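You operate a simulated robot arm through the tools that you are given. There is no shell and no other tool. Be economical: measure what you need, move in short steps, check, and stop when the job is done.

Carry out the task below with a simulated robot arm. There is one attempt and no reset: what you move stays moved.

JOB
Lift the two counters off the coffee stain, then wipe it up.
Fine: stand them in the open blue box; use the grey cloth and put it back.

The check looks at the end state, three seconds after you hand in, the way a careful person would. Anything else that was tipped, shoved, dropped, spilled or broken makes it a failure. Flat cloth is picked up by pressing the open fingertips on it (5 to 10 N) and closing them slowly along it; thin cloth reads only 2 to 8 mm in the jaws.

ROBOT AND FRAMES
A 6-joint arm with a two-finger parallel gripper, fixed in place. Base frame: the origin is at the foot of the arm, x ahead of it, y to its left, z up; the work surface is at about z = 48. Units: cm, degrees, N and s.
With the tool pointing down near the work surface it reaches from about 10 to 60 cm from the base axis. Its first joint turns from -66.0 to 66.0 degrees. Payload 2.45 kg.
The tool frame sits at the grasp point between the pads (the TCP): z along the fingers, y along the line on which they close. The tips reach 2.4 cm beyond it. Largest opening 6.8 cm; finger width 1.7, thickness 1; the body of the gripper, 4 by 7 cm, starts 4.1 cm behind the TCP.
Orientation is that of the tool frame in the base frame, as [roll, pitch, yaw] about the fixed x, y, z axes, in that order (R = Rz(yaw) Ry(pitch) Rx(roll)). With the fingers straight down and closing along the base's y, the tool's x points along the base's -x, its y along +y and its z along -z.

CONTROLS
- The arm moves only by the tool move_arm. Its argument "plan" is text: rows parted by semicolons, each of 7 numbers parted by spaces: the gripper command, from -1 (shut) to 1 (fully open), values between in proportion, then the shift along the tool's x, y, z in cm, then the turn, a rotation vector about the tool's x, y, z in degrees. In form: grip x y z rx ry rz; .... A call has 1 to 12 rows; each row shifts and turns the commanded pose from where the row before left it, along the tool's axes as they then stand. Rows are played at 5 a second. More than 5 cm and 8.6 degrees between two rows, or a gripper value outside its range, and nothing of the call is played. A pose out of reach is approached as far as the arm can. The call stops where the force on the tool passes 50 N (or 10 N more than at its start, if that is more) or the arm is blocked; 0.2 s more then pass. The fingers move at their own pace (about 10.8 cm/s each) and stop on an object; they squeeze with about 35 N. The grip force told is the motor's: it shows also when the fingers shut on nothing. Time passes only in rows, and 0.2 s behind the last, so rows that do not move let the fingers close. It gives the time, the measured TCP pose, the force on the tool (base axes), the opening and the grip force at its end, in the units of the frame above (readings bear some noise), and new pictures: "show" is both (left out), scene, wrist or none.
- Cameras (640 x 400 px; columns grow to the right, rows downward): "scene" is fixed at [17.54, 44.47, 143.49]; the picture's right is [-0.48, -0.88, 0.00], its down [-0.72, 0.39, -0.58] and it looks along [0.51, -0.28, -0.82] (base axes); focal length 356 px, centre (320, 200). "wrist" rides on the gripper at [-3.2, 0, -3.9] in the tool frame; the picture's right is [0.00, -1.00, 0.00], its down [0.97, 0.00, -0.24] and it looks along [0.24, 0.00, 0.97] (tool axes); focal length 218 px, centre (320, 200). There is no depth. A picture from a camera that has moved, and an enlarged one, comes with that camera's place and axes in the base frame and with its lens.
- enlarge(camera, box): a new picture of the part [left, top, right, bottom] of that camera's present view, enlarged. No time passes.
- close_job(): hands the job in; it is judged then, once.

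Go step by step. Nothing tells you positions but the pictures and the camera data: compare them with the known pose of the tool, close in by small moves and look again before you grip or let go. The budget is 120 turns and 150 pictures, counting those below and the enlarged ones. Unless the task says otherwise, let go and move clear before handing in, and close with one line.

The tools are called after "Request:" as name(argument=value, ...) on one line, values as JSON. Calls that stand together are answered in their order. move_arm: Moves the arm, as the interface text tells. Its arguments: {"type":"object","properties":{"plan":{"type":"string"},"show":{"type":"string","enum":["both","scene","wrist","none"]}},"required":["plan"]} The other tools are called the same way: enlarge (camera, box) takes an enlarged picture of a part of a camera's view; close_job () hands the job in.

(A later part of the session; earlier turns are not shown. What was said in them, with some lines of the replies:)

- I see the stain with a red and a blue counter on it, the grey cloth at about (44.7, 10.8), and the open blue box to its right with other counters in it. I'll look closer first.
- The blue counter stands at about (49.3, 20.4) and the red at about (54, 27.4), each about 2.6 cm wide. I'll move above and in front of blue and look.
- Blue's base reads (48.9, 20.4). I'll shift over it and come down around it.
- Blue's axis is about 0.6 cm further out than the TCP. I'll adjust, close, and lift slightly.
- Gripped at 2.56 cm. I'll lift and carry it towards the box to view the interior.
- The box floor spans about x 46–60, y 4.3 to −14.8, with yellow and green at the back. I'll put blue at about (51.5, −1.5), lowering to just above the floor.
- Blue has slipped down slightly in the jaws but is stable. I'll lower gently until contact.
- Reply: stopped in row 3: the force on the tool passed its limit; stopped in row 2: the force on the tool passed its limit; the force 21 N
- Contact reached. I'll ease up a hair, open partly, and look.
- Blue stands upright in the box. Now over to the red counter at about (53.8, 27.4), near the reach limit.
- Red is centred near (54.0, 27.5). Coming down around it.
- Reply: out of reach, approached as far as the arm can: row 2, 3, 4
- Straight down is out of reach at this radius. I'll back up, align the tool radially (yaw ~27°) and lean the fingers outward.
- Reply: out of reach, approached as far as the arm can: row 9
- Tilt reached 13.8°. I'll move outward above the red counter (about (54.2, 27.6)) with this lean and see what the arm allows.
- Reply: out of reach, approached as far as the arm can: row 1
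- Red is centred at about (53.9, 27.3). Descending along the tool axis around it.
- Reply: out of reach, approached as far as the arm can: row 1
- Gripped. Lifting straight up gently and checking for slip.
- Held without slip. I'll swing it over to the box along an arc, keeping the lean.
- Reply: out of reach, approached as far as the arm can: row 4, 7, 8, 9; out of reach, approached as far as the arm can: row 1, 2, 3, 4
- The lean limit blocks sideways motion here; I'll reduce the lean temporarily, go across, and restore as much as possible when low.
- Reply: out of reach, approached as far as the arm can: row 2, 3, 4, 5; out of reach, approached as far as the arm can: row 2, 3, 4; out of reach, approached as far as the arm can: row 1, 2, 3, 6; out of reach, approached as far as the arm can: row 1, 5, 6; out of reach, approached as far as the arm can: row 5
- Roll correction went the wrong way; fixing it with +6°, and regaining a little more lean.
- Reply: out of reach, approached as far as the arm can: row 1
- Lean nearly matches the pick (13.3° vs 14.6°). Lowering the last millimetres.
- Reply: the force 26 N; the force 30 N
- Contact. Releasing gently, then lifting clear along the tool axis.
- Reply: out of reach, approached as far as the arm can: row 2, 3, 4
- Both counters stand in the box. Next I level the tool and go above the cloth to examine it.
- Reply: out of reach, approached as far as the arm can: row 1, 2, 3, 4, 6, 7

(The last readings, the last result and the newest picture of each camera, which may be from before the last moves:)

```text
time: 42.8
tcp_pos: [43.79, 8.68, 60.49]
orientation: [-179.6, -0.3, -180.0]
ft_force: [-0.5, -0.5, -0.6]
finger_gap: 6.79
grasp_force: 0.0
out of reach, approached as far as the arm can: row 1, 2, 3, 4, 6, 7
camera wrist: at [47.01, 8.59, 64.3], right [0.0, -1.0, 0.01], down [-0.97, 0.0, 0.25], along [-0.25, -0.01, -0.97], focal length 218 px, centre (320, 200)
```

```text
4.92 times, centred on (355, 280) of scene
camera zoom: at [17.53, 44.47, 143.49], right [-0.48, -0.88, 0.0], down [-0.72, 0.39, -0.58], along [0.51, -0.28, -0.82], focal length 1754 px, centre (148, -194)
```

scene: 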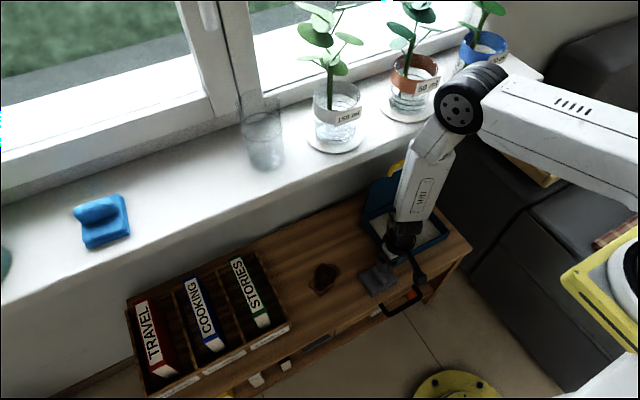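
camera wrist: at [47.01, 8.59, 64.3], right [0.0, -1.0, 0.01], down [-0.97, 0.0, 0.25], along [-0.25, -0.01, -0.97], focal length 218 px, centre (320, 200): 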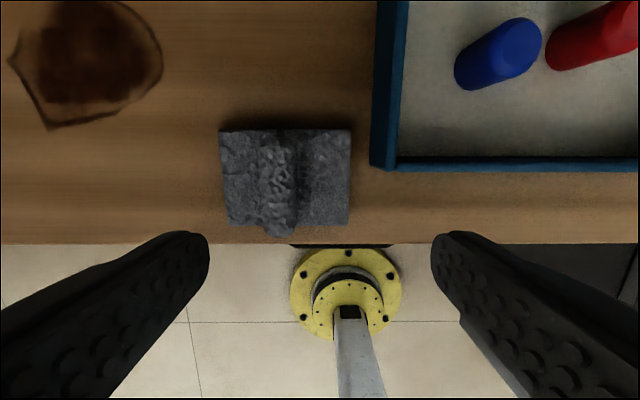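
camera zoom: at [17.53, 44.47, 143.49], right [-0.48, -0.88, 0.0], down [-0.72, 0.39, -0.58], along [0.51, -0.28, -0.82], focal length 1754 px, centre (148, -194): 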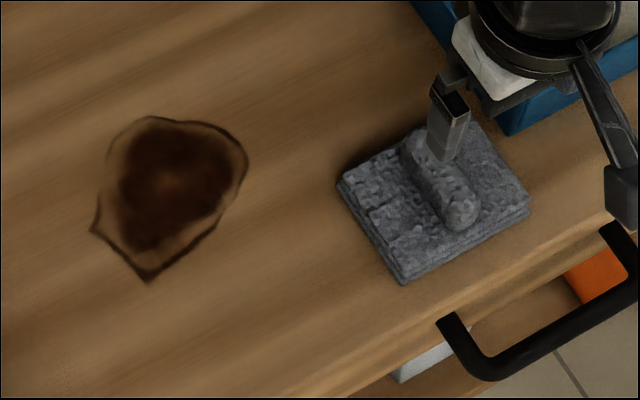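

The cloth is a folded pad with an upright ridge to pinch, centred about (44.4, 10.9), ridge along x. I'll come down over the ridge slightly toward its near end (extra reach for the far stain edge).

Request:
move_arm(plan="0.4 0.3 2.2 0 0 0 0; 0.3 0 0 2.5 0 0 0; 0.3 0 0 2.5 0 0 0; 0.3 0 0 2 0 0 0; 0.3 0 0 0 0 0 0")

```text
time: 43.6
tcp_pos: [42.54, 12.98, 55.19]
orientation: [179.5, -0.1, -179.9]
ft_force: [-7.9, -2.8, 35.0]
finger_gap: 4.65
grasp_force: 1.5
out of reach, approached as far as the arm can: row 4
stopped in row 4: the force on the tool passed its limit (the readings are from after the stop); the commanded pose is now the measured one
camera wrist: at [45.71, 12.98, 58.97], right [0.0, -1.0, -0.01], down [-0.97, 0.0, 0.24], along [-0.24, 0.01, -0.97], focal length 218 px, centre (320, 200)
```

scene: 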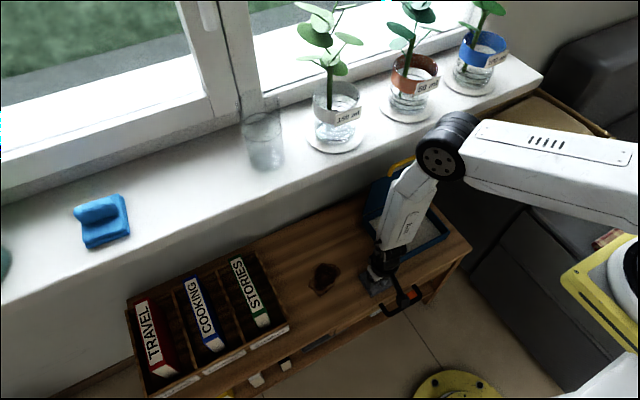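
wrist: 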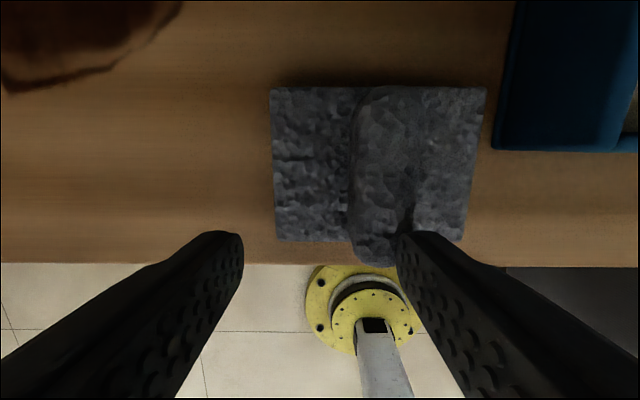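

The right fingertip touched the ridge top (I'm 2 cm too far left). Backing up and re-centring on y ≈ 10.8.

Request:
move_arm(plan="0.3 0 0 -2 0 0 0; 0.3 0 -2.2 0 0 0 0; 0.3 0 0 0 0 0 0", show="wrist")

```text
time: 44.4
tcp_pos: [42.53, 12.42, 56.96]
orientation: [179.4, -0.2, 180.0]
ft_force: [-0.1, -0.4, -0.5]
finger_gap: 4.4
grasp_force: 0.0
out of reach, approached as far as the arm can: row 2
camera wrist: at [45.79, 12.35, 60.83], right [0.0, -1.0, -0.01], down [-0.97, 0.0, 0.24], along [-0.24, 0.01, -0.97], focal length 218 px, centre (320, 200)
```

wrist: 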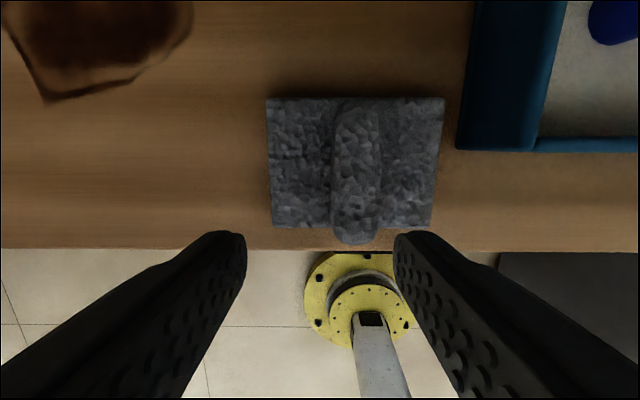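

The wrist limit needs the fingers leaning inward when high at this radius. I'll lean in, re-centre above the ridge, then straighten while lowering.

Request:
move_arm(plan="0.3 0 0 0 0 5 0; 0.3 0 0 0 0 5 0; 0.3 -1.2 -0.8 0 0 0 0; 0.3 -1 -0.8 0 0 0 0; 0.3 0 0 0 0 0 0", show="wrist")

```text
time: 45.6
tcp_pos: [44.06, 10.64, 56.97]
orientation: [177.3, -6.5, -179.6]
ft_force: [1.2, 0.5, 0.1]
finger_gap: 4.41
grasp_force: 0.1
out of reach, approached as far as the arm can: row 1, 4
camera wrist: at [47.67, 10.37, 60.4], right [0.0, -1.0, -0.04], down [-0.94, -0.02, 0.35], along [-0.35, 0.04, -0.94], focal length 218 px, centre (320, 200)
```

wrist: 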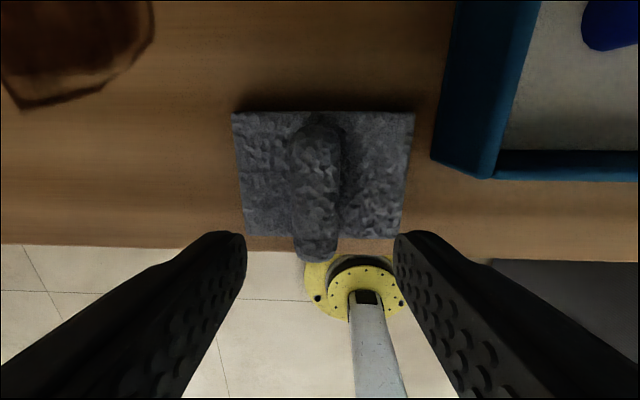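

Request:
move_arm(plan="0.3 0 0.25 0 2.6 0 0; 0.3 -0.2 0 1 0 0 0; 0.3 -0.2 0 0.8 0 0 0; 0.3 0 0 0 0 0 0", show="wrist")

```text
time: 46.6
tcp_pos: [44.28, 7.98, 55.62]
orientation: [177.5, -5.5, -179.1]
ft_force: [0.4, -0.4, -0.7]
finger_gap: 4.42
grasp_force: 0.0
out of reach, approached as far as the arm can: row 1, 2
camera wrist: at [47.9, 7.73, 59.12], right [0.01, -1.0, -0.04], down [-0.94, -0.03, 0.33], along [-0.33, 0.04, -0.94], focal length 218 px, centre (320, 200)
```

wrist: 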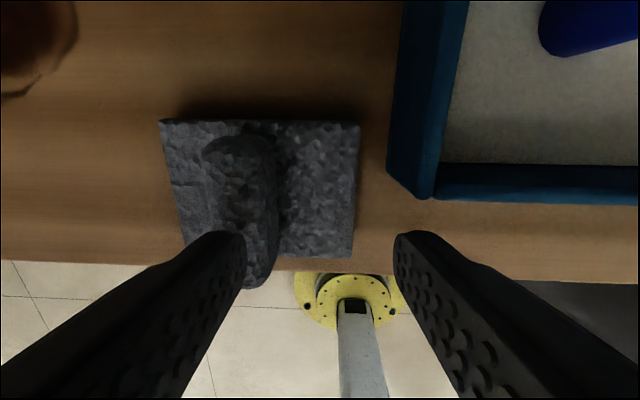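

The arm sits right at a wrist limit here and skids sideways. I'll raise, lean in further to get margin, then move back to y ≈ 10.9.

Request:
move_arm(plan="0.3 0 0 -1.5 0 0 0; 0.3 0 0 0 0 5 0; 0.3 0 0 0 0 5 0; 0.3 -0.5 1.4 0 2 0 0; 0.3 -0.5 1.4 0 0 0 -1; 0.3 0 0 0 0 0 0", show="wrist")

```text
time: 48.0
tcp_pos: [43.87, 8.61, 57.37]
orientation: [175.6, -15.0, -177.2]
ft_force: [-1.0, -1.1, 0.7]
finger_gap: 4.43
grasp_force: 0.0
out of reach, approached as far as the arm can: row 2, 3, 4
camera wrist: at [47.97, 8.46, 60.25], right [0.03, -1.0, -0.07], down [-0.87, -0.06, 0.48], along [-0.48, 0.05, -0.87], focal length 218 px, centre (320, 200)
```

wrist: 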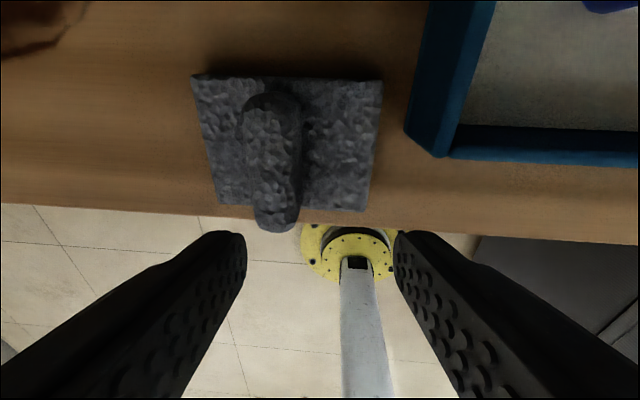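

Request:
enlarge(camera="scene", box=[330, 90, 500, 310])

```text
1.82 times, centred on (415, 200) of scene
camera zoom: at [17.54, 44.47, 143.49], right [-0.48, -0.88, 0.0], down [-0.72, 0.39, -0.58], along [0.51, -0.28, -0.82], focal length 648 px, centre (147, 200)
```

zoom: 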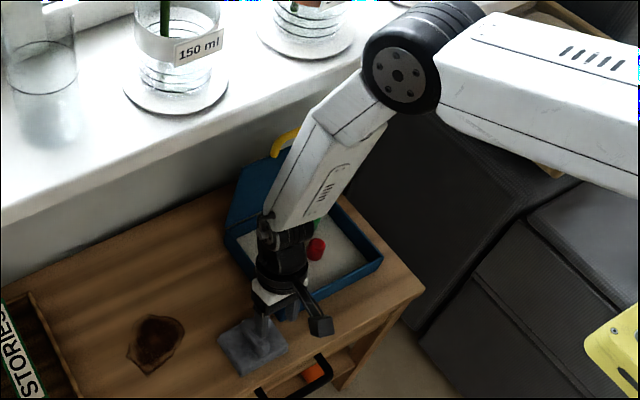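

The wrist seems to have wound around a singularity (forearm parallel to the tool). I'll raise clear, lean outward radially and extend to unwind it.

Request:
move_arm(plan="0.3 0 0 -3 0 0 0; 0.3 0 0 -2 0 -5 0; 0.3 0 0 0 0 -7 0; 0.3 -1 0 0 0 -7 0; 0.3 -1 0 0 0 -6 -3; 0.3 -1 0 0 2 -5 -3; 0.3 0 0 0 2 0 -3; 0.3 0 0 0 0 0 0")

```text
time: 49.8
tcp_pos: [46.31, 9.11, 62.27]
orientation: [176.7, 4.2, -173.2]
ft_force: [-0.3, 0.2, 0.3]
finger_gap: 4.42
grasp_force: 0.1
out of reach, approached as far as the arm can: row 4, 5, 6
camera wrist: at [49.22, 9.13, 66.28], right [0.12, -0.99, -0.06], down [-0.98, -0.13, 0.17], along [-0.17, 0.04, -0.98], focal length 218 px, centre (320, 200)
```

scene: 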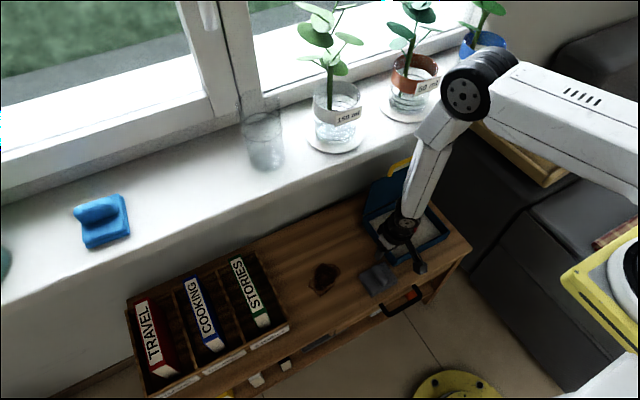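
wrist: 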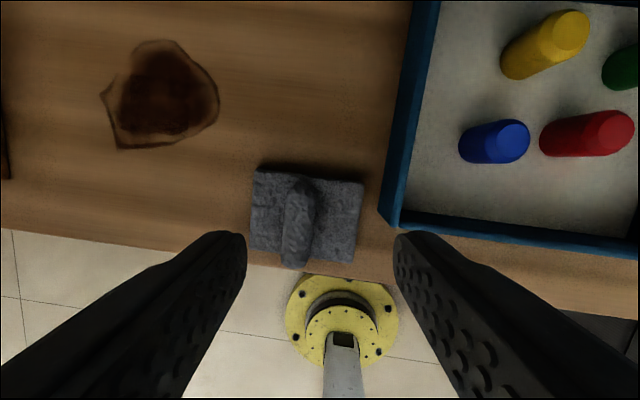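

Request:
move_arm(plan="0.3 -2 0.5 0 1.5 0 -1; 0.3 -2 0.5 0 1.5 0 -1; 0.3 -2 0.5 0 0 0 -1; 0.3 -2 0.5 0 0 2 -1; 0.3 0 0 0 0 2 -1; 0.3 0 0 0 0 0 0")

```text
time: 51.2
tcp_pos: [51.26, 10.71, 62.6]
orientation: [179.9, 0.2, -168.1]
ft_force: [0.5, -0.1, 0.3]
finger_gap: 4.4
grasp_force: 0.1
out of reach, approached as far as the arm can: row 1, 2, 3
camera wrist: at [54.33, 11.34, 66.44], right [0.21, -0.98, 0.0], down [-0.95, -0.2, 0.24], along [-0.23, -0.05, -0.97], focal length 218 px, centre (320, 200)
```

scene: 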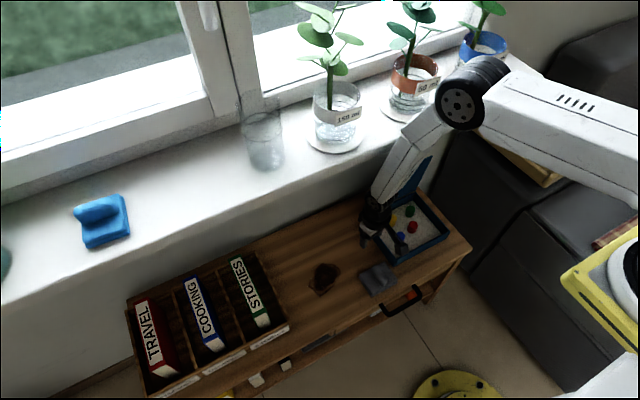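
wrist: 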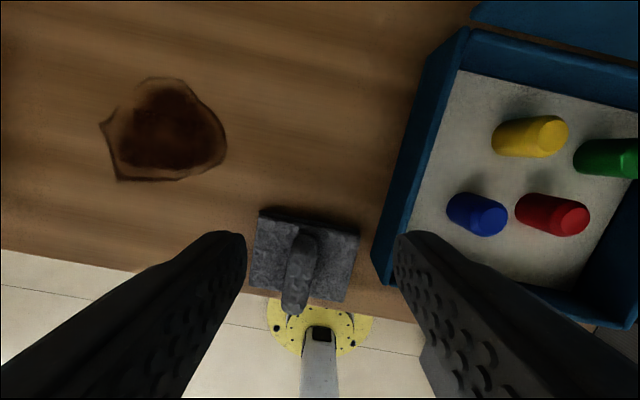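

The pose now tracks exactly. I'll go back inward with a slight inward lean and yaw 180, over the cloth.

Request:
move_arm(plan="0.3 1.5 0 0 0 3 3; 0.3 1.5 0 0 0 3 3; 0.3 1.5 0.3 0 0 0 3; 0.3 1.4 0.6 0 0 0 3; 0.3 0.6 0.5 0 0 0 0; 0.3 0 0 0 0 0 0", show="wrist")

```text
time: 52.6
tcp_pos: [44.84, 11.5, 62.99]
orientation: [-179.1, -5.7, 179.9]
ft_force: [0.2, 0.2, 0.0]
finger_gap: 4.4
grasp_force: 0.0
camera wrist: at [48.36, 11.37, 66.49], right [0.0, -1.0, 0.01], down [-0.94, 0.01, 0.33], along [-0.33, -0.01, -0.94], focal length 218 px, centre (320, 200)
```

wrist: 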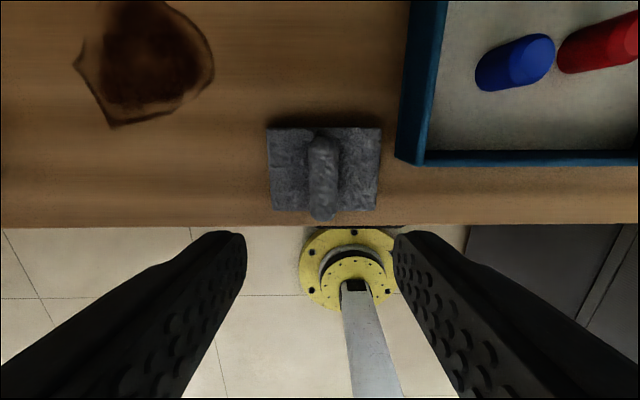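

Tracking is restored. Straightening to vertical and descending over the ridge (about (44.6, 11.0)).

Request:
move_arm(plan="0.3 0 -0.2 0 -0.9 -2.7 0; 0.3 0.2 -0.2 0 0 -2.7 0; 0.3 0.2 0 2.5 0 0 0; 0.3 0 0 2.5 0 0 0; 0.3 0 0 1 0 0 0; 0.3 0 0 0 0 0 0", show="wrist")

```text
time: 54.0
tcp_pos: [44.42, 10.96, 57.02]
orientation: [180.0, -0.2, 179.8]
ft_force: [0.4, 0.5, 0.0]
finger_gap: 4.43
grasp_force: 0.0
camera wrist: at [47.61, 10.9, 60.81], right [0.0, -1.0, 0.0], down [-0.97, 0.0, 0.24], along [-0.24, 0.0, -0.97], focal length 218 px, centre (320, 200)
```

wrist: 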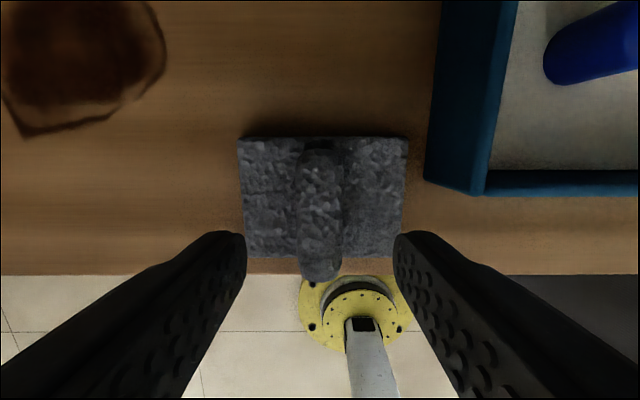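

Request:
move_arm(plan="0.3 0.3 0 2 0 0 0; 0.3 0 0 1.5 0 0 0; 0.3 0 0 1 0 0 0; 0.3 0 0 0.4 0 0 0; 0.3 0 0 0 0 0 0", show="wrist")

```text
time: 55.2
tcp_pos: [44.19, 11.05, 52.13]
orientation: [179.9, -0.2, 179.9]
ft_force: [-3.8, -2.2, 27.6]
finger_gap: 4.41
grasp_force: 0.0
camera wrist: at [47.29, 10.95, 55.96], right [0.0, -1.0, 0.0], down [-0.97, 0.0, 0.24], along [-0.24, 0.0, -0.97], focal length 218 px, centre (320, 200)
```

wrist: 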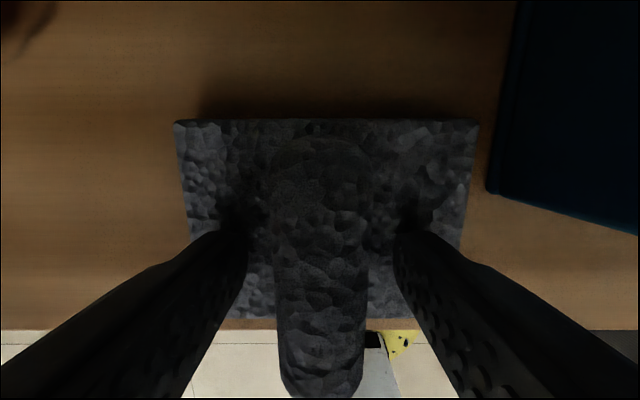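

Tips rest on the pad. Raise 3 mm and close on the ridge.

Request:
move_arm(plan="0.3 0 0 -0.3 0 0 0; 0 0 0 0 0 0 0; -0.4 0 0 0 0 0 0; -0.7 0 0 0 0 0 0; -1 0 0 0 0 0 0; -1 0 0 0 0 0 0; -1 0 0 0 0 0 0", show="wrist")

```text
time: 56.8
tcp_pos: [44.03, 11.05, 52.36]
orientation: [-180.0, -0.2, 179.8]
ft_force: [-0.2, 0.3, 0.1]
finger_gap: 1.93
grasp_force: 34.6
camera wrist: at [47.23, 10.95, 56.2], right [0.0, -1.0, 0.0], down [-0.97, 0.0, 0.24], along [-0.24, 0.0, -0.97], focal length 218 px, centre (320, 200)
```

wrist: 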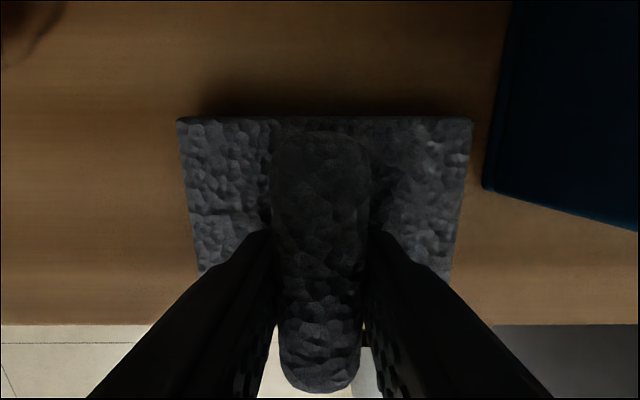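

Ridge held (1.93 cm). Lifting and carrying to the stain, turning toward radial.

Request:
move_arm(plan="-1 0 0 -1 0 0 0; -1 0 0 -1.5 0 0 0; -1 0 0 -1.5 0 0 0; -1 -1.6 2.8 0 0 0 0; -1 -1.6 2.8 0 0 0 0; -1 -1.6 2.8 0 0 0 0; -1 -1.2 2.2 0 0 0 0; -1 0 0 0 0 0 -8; -1 0 0 0 0 0 -8; -1 0 0 0 0 0 -8; -1 0 0 0 0 0 0")

```text
time: 59.2
tcp_pos: [50.1, 21.63, 56.31]
orientation: [179.8, -0.1, -156.1]
ft_force: [-0.4, 0.4, -0.7]
finger_gap: 1.92
grasp_force: 35.7
camera wrist: at [52.98, 22.84, 60.16], right [0.41, -0.91, 0.0], down [-0.89, -0.39, 0.24], along [-0.22, -0.1, -0.97], focal length 218 px, centre (320, 200)
```

scene: 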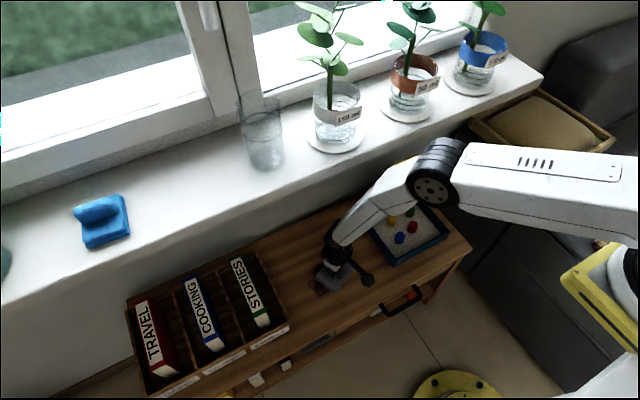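
wrist: 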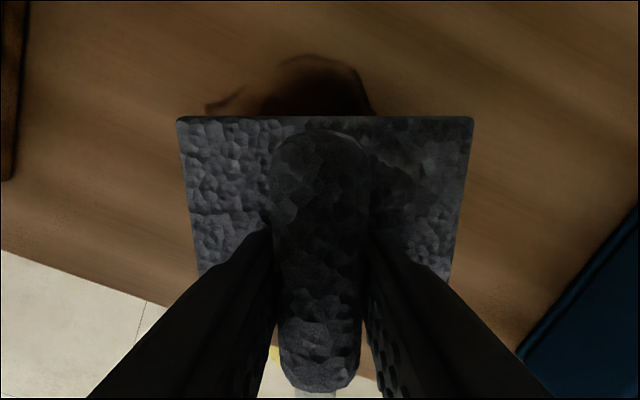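

Request:
move_arm(plan="-1 0 0 1.5 0 0 0; -1 0 0 1.5 0 0 0; -1 0 0 0.7 0 0 0; -1 0 0 0.2 0 0 0; -1 0 0 0 0 0 0", show="none")

Request:
move_arm(plan="-1 0 0 0.1 0 0 0; -1 0 0 0 0 0 0", show="none")

```text
time: 60.4
tcp_pos: [49.98, 21.56, 52.45]
orientation: [179.8, -0.2, -156.3]
ft_force: [-0.6, 0.0, -0.9]
finger_gap: 1.94
grasp_force: 35.0
```

```text
time: 61.0
tcp_pos: [50.01, 21.56, 52.41]
orientation: [179.8, -0.2, -156.2]
ft_force: [0.1, -0.3, -0.1]
finger_gap: 1.9
grasp_force: 35.0
```

Request:
move_arm(plan="-1 0 0 0.1 0 0 0; -1 0 0 0.1 0 0 0; -1 0 0 0 0 0 0", show="none")

```text
time: 61.8
tcp_pos: [50.1, 21.53, 52.25]
orientation: [179.9, -0.2, -156.1]
ft_force: [-15.5, -8.1, 45.9]
finger_gap: 1.95
grasp_force: 34.8
```

Firm contact (46 N). Ease off slightly and stroke outward.

Request:
move_arm(plan="-1 0 0 -0.08 0 0 0; -1 -0.6 0 0 0 0 0; -1 -0.8 0 0 0 0 0; -1 -0.8 0 0 0 0 0; -1 -0.8 0 0 0 0 0; -1 0 0 0 0 0 0")

```text
time: 63.2
tcp_pos: [52.78, 22.75, 52.24]
orientation: [179.8, -0.2, -156.2]
ft_force: [-0.3, -0.6, 0.2]
finger_gap: 1.92
grasp_force: 34.9
camera wrist: at [55.71, 24.0, 56.1], right [0.4, -0.91, 0.0], down [-0.89, -0.39, 0.24], along [-0.22, -0.1, -0.97], focal length 218 px, centre (320, 200)
```

scene: 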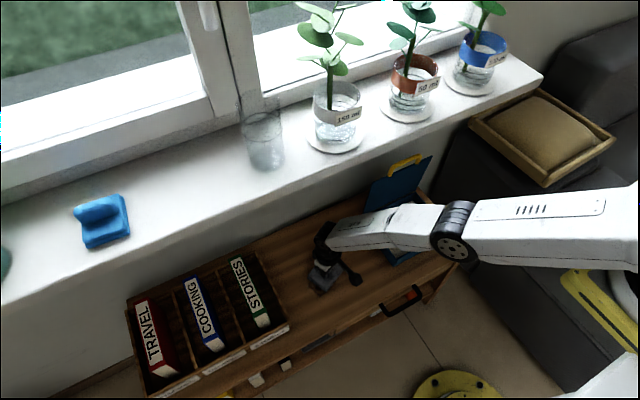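
wrist: 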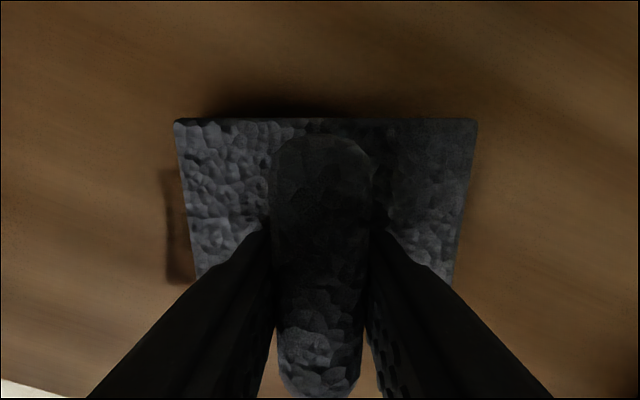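

Much of it is covered and wiping seems to work; a strip shows left of the pad. I'll press lightly and stroke to the left and back.

Request:
move_arm(plan="-1 0 0 0.08 0 0 0; -1 0 0.8 0 0 0 0; -1 0 0.8 0 0 0 0; -1 0 0.8 0 0 0 0; -1 0 0.8 0 0 0 0; -1 0 0 0 0 0 0", show="wrist")

```text
time: 64.6
tcp_pos: [51.19, 25.65, 52.52]
orientation: [179.9, -0.2, -156.2]
ft_force: [0.0, 0.6, 0.0]
finger_gap: 1.9
grasp_force: 34.8
out of reach, approached as far as the arm can: row 5
camera wrist: at [54.19, 26.83, 56.29], right [0.4, -0.91, 0.0], down [-0.89, -0.39, 0.24], along [-0.22, -0.1, -0.97], focal length 218 px, centre (320, 200)
```

wrist: 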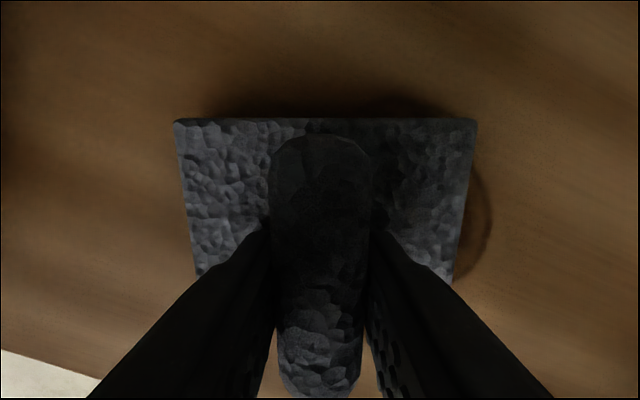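

Stain is fading; I hit the reach limit and lifted slightly. I'll pull in a bit, re-press, and see the force.

Request:
move_arm(plan="-1 0.4 0 0.1 0 0 0; -1 0.2 0 0.12 0 0 0; -1 0 0 0.1 0 0 0; -1 0 0 0 0 0 0", show="none")

```text
time: 65.6
tcp_pos: [50.78, 25.35, 52.16]
orientation: [179.8, -0.1, -156.2]
ft_force: [-4.1, 0.4, 12.6]
finger_gap: 1.93
grasp_force: 34.7
```

Good pressure (12.6 N). Stroking right across the stain and back.

Request:
move_arm(plan="-1 0 -1 0 0 0 0; -1 0 -1 0 0 0 0; -1 0 -1 0 0 0 0; -1 0 -1 0 0 0 0; -1 0 -1 0 0 0 0; -1 0 -1 0 0 0 0; -1 0 0 0 0 0 0", show="wrist")

```text
time: 67.2
tcp_pos: [53.14, 19.88, 52.15]
orientation: [179.9, 0.0, -156.1]
ft_force: [-3.9, 8.5, 17.3]
finger_gap: 1.89
grasp_force: 35.8
camera wrist: at [56.12, 21.1, 56.02], right [0.4, -0.91, 0.0], down [-0.89, -0.39, 0.24], along [-0.22, -0.1, -0.97], focal length 218 px, centre (320, 200)
```

wrist: 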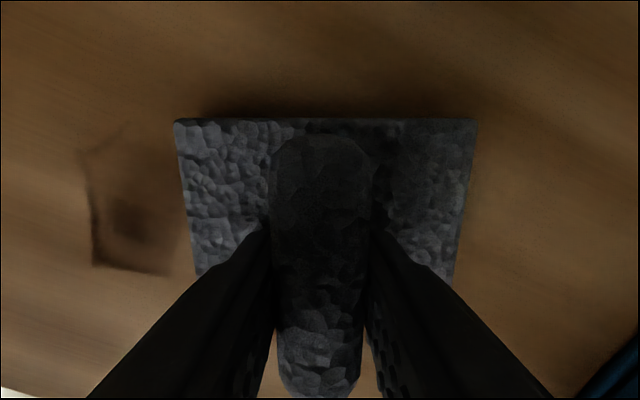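

It's fading well. Back to the left, then look.

Request:
move_arm(plan="-1 0.2 1 0 0 0 0; -1 0.2 1 0 0 0 0; -1 0.1 1 0 0 0 0; -1 0.1 1 0 0 0 0; -1 0 1 0 0 0 0; -1 0.2 1 0 0 0 0; -1 0.2 1 0 0 0 0; -1 0 0 0 0 0 0", show="wrist")

```text
time: 69.0
tcp_pos: [49.12, 25.8, 52.16]
orientation: [179.7, -0.3, -156.2]
ft_force: [4.7, -4.5, 12.1]
finger_gap: 1.93
grasp_force: 35.3
camera wrist: at [52.19, 27.06, 56.0], right [0.4, -0.91, 0.0], down [-0.89, -0.39, 0.24], along [-0.22, -0.1, -0.97], focal length 218 px, centre (320, 200)
```

wrist: 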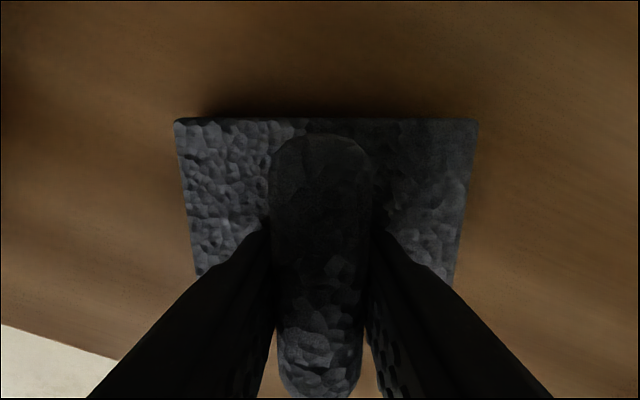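

Request:
move_arm(plan="-1 0 -1 0 0 0 0; -1 0 -1 0 0 0 0; -1 0 -1 0 0 0 0; -1 0 -1 0 0 0 0; -1 -0.8 0 0 0 0 0; -1 -0.8 0 0 0 0 0; -1 -0.4 0 0 0 0 0; -1 0 0.8 0 0 0 0; -1 0.2 0.8 0 0 0 0; -1 0.2 0.8 0 0 0 0; -1 0 0 0 0 0 0", show="wrist")

```text
time: 70.2
tcp_pos: [51.2, 22.37, 52.25]
orientation: [179.9, -0.7, -156.1]
ft_force: [-2.6, -0.6, 7.8]
finger_gap: 1.92
grasp_force: 35.0
stopped in row 5: the force on the tool passed its limit (the readings are from after the stop); the commanded pose is now the measured one
camera wrist: at [54.24, 23.6, 55.98], right [0.41, -0.91, 0.0], down [-0.88, -0.39, 0.25], along [-0.23, -0.1, -0.97], focal length 218 px, centre (320, 200)
```

wrist: 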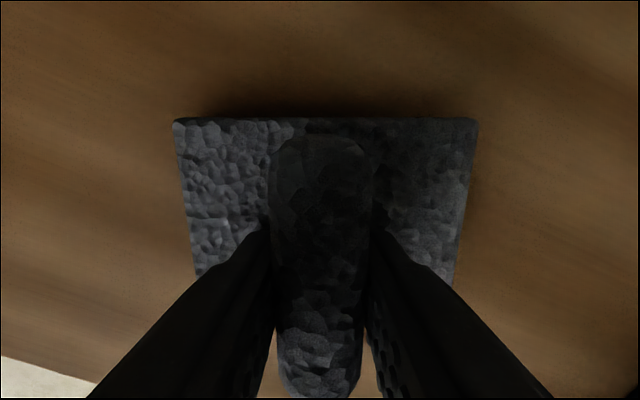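

Request:
move_arm(plan="-1 -0.5 0 -0.03 0 0 0; -1 -0.5 0 0 0 0 0; -1 -0.5 0 0 0 0 0; -1 0 0.8 0.04 0 0 0; -1 0.2 0.8 0 0 0 0; -1 0.3 0.8 0 0 0 0; -1 0 0 0 0 0 0; -1 0 0 -1 0 0 0; -1 0.5 0 -2 0 0 0; -1 2 0 -2 0 0 0; -1 2 0 0 0 0 0; -1 0 0 0 0 0 0")

```text
time: 72.8
tcp_pos: [47.08, 23.13, 57.11]
orientation: [-180.0, -0.8, -156.1]
ft_force: [0.0, 0.8, 0.5]
finger_gap: 1.93
grasp_force: 35.2
camera wrist: at [50.03, 24.35, 60.98], right [0.41, -0.91, 0.0], down [-0.88, -0.39, 0.25], along [-0.23, -0.1, -0.97], focal length 218 px, centre (320, 200)
```

scene: 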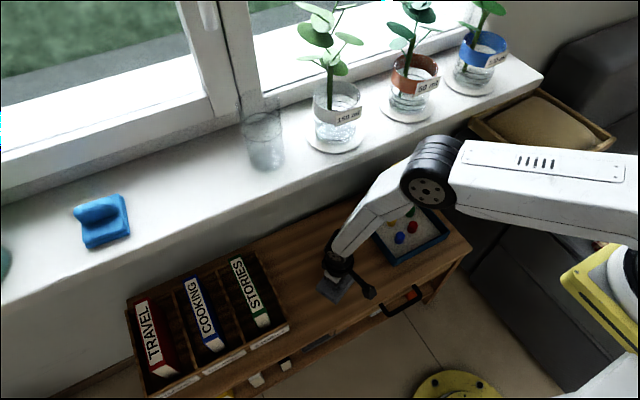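
wrist: 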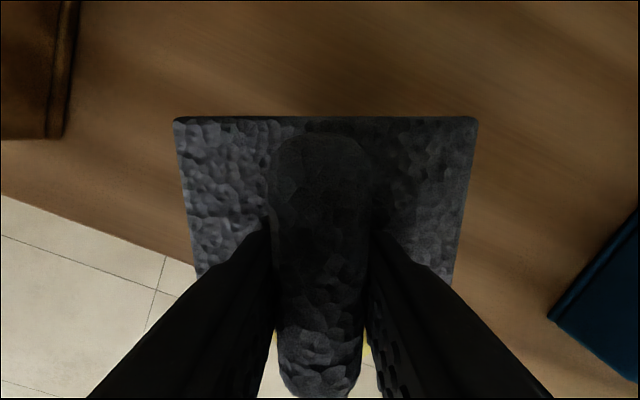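

Carrying the cloth back above its place with yaw 180, then checking the stain area.

Request:
move_arm(plan="-1 0 0 0 0 0 8; -1 0 0 0 0 0.4 8; -1 0 0 0 0 0.4 8; -1 0 -3 0 0 0 0; -1 1 -3 0 0 0 0; -1 1 -3 0 0 0 0; -1 1 -3 0 0 0 0; -1 0 0 0 0 0 0; -1 0 0 0 0 0 0", show="none")

Request:
enlarge(camera="scene", box=[280, 230, 420, 320])

Request:
enlarge(camera="wrist", box=[0, 0, 640, 400])

```text
time: 74.8
tcp_pos: [44.12, 11.18, 57.33]
orientation: [-179.7, -1.6, 180.0]
ft_force: [0.1, 0.1, -1.2]
finger_gap: 1.93
grasp_force: 34.8
```

```text
4.44 times, centred on (350, 275) of scene
camera zoom: at [17.54, 44.47, 143.49], right [-0.48, -0.88, 0.0], down [-0.72, 0.39, -0.58], along [0.51, -0.28, -0.82], focal length 1584 px, centre (187, -133)
```

zoom: 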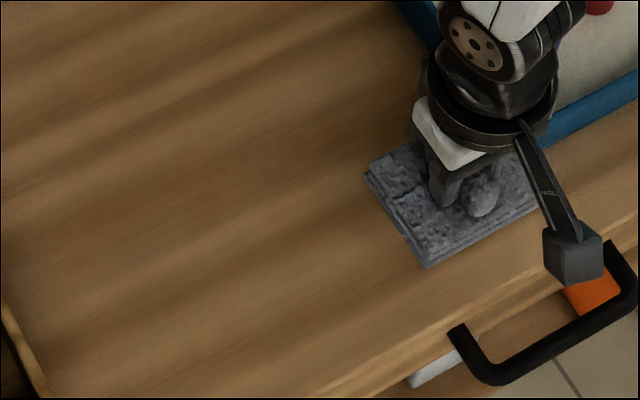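

```text
1.00 times, centred on (320, 200) of wrist
camera zoom: at [47.39, 11.02, 61.08], right [0.0, -1.0, 0.01], down [-0.96, 0.0, 0.27], along [-0.27, -0.01, -0.96], focal length 218 px, centre (320, 200)
```

zoom: 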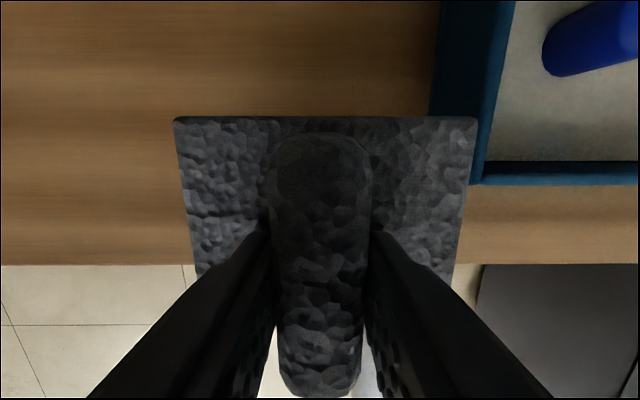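

The stain is gone completely. Lowering the cloth onto its original spot.

Request:
move_arm(plan="-1 0.09 -0.13 0 0 -1.5 0; -1 0 0 2 0 0 0; -1 0 0 1.7 0 0 0; -1 0 0 0.8 0 0 0; -1 0 0 0.3 0 0 0; -1 0 0 0 0 0 0", show="none")

Request:
move_arm(plan="-1 0 0 0.1 0 0 0; -1 0 0 0 0 0 0", show="wrist")

```text
time: 76.2
tcp_pos: [43.98, 10.91, 52.48]
orientation: [-179.6, -0.1, 179.9]
ft_force: [1.1, -0.1, -0.7]
finger_gap: 1.9
grasp_force: 34.9
```

```text
time: 76.8
tcp_pos: [43.95, 10.97, 52.43]
orientation: [-179.7, -0.2, 179.9]
ft_force: [0.3, 0.1, -0.5]
finger_gap: 1.91
grasp_force: 34.7
camera wrist: at [47.19, 10.92, 56.22], right [0.0, -1.0, 0.01], down [-0.97, 0.0, 0.24], along [-0.24, -0.01, -0.97], focal length 218 px, centre (320, 200)
```

wrist: 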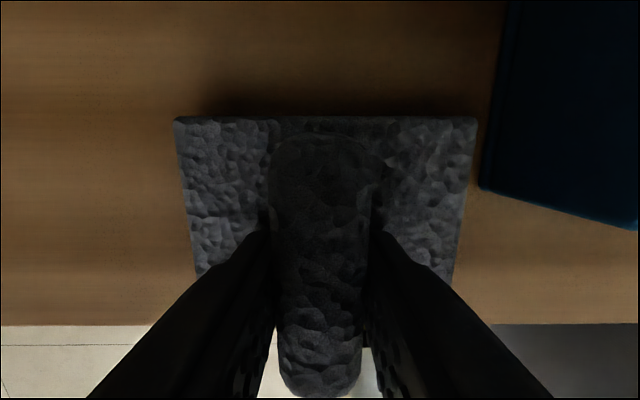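

Matches the original view within a millimetre or two. Touch down, open, and lift away.

Request:
move_arm(plan="-1 0 0.05 0.1 0 0 0; -1 0 0 0 0 0 0; -0.5 0 0 0 0 0 0; 0 0 0 0 0 0 0; 0.3 0 0 0 0 0 0; 0.3 0 0 -0.5 0 0 0; 0.3 0 0 -2.5 0 0 0; 0.3 -1 0 -4 0 0 0; 0.3 -1 0 -4 0 0 0; 0.3 0 3 -2 0 0 0; 0.3 0 0 0 0 0 0")

```text
time: 79.2
tcp_pos: [46.1, 14.05, 65.48]
orientation: [-179.7, -0.1, 179.9]
ft_force: [-0.5, -0.2, 0.2]
finger_gap: 4.39
grasp_force: 0.1
camera wrist: at [49.27, 14.02, 69.18], right [0.0, -1.0, 0.01], down [-0.97, 0.0, 0.24], along [-0.24, -0.01, -0.97], focal length 218 px, centre (320, 200)
```

scene: 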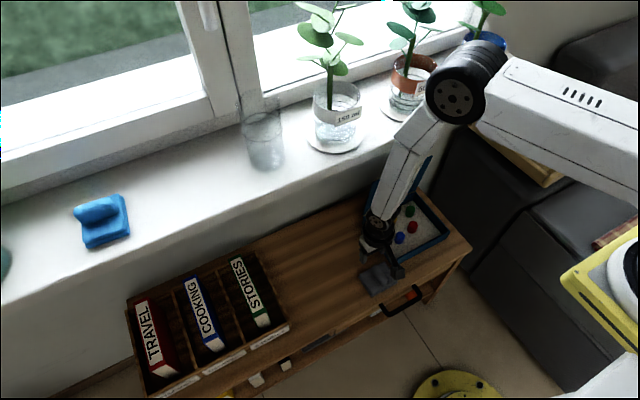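
wrist: 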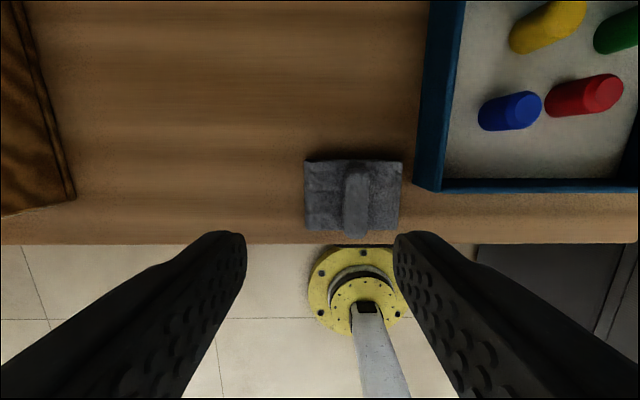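

Everything looks in place; one last look at where the stain was.

Request:
enlarge(camera="wrist", box=[0, 0, 320, 200])

```text
2.00 times, centred on (160, 100) of wrist
camera zoom: at [49.27, 14.02, 69.18], right [0.0, -1.0, 0.01], down [-0.97, 0.0, 0.24], along [-0.24, -0.01, -0.97], focal length 436 px, centre (640, 400)
```

zoom: 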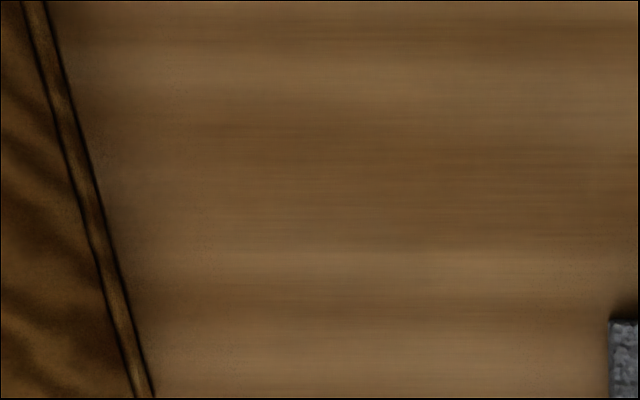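

The surface is clean, both counters stand in the box, and the cloth is back; handing in.

Request:
close_job()

```text
The job is handed in.
```

The job is handed in: the coffee stain is wiped up with no trace visible, the red and blue counters stand upright in the open blue box, and the grey cloth is back within a couple of millimetres of where it was.
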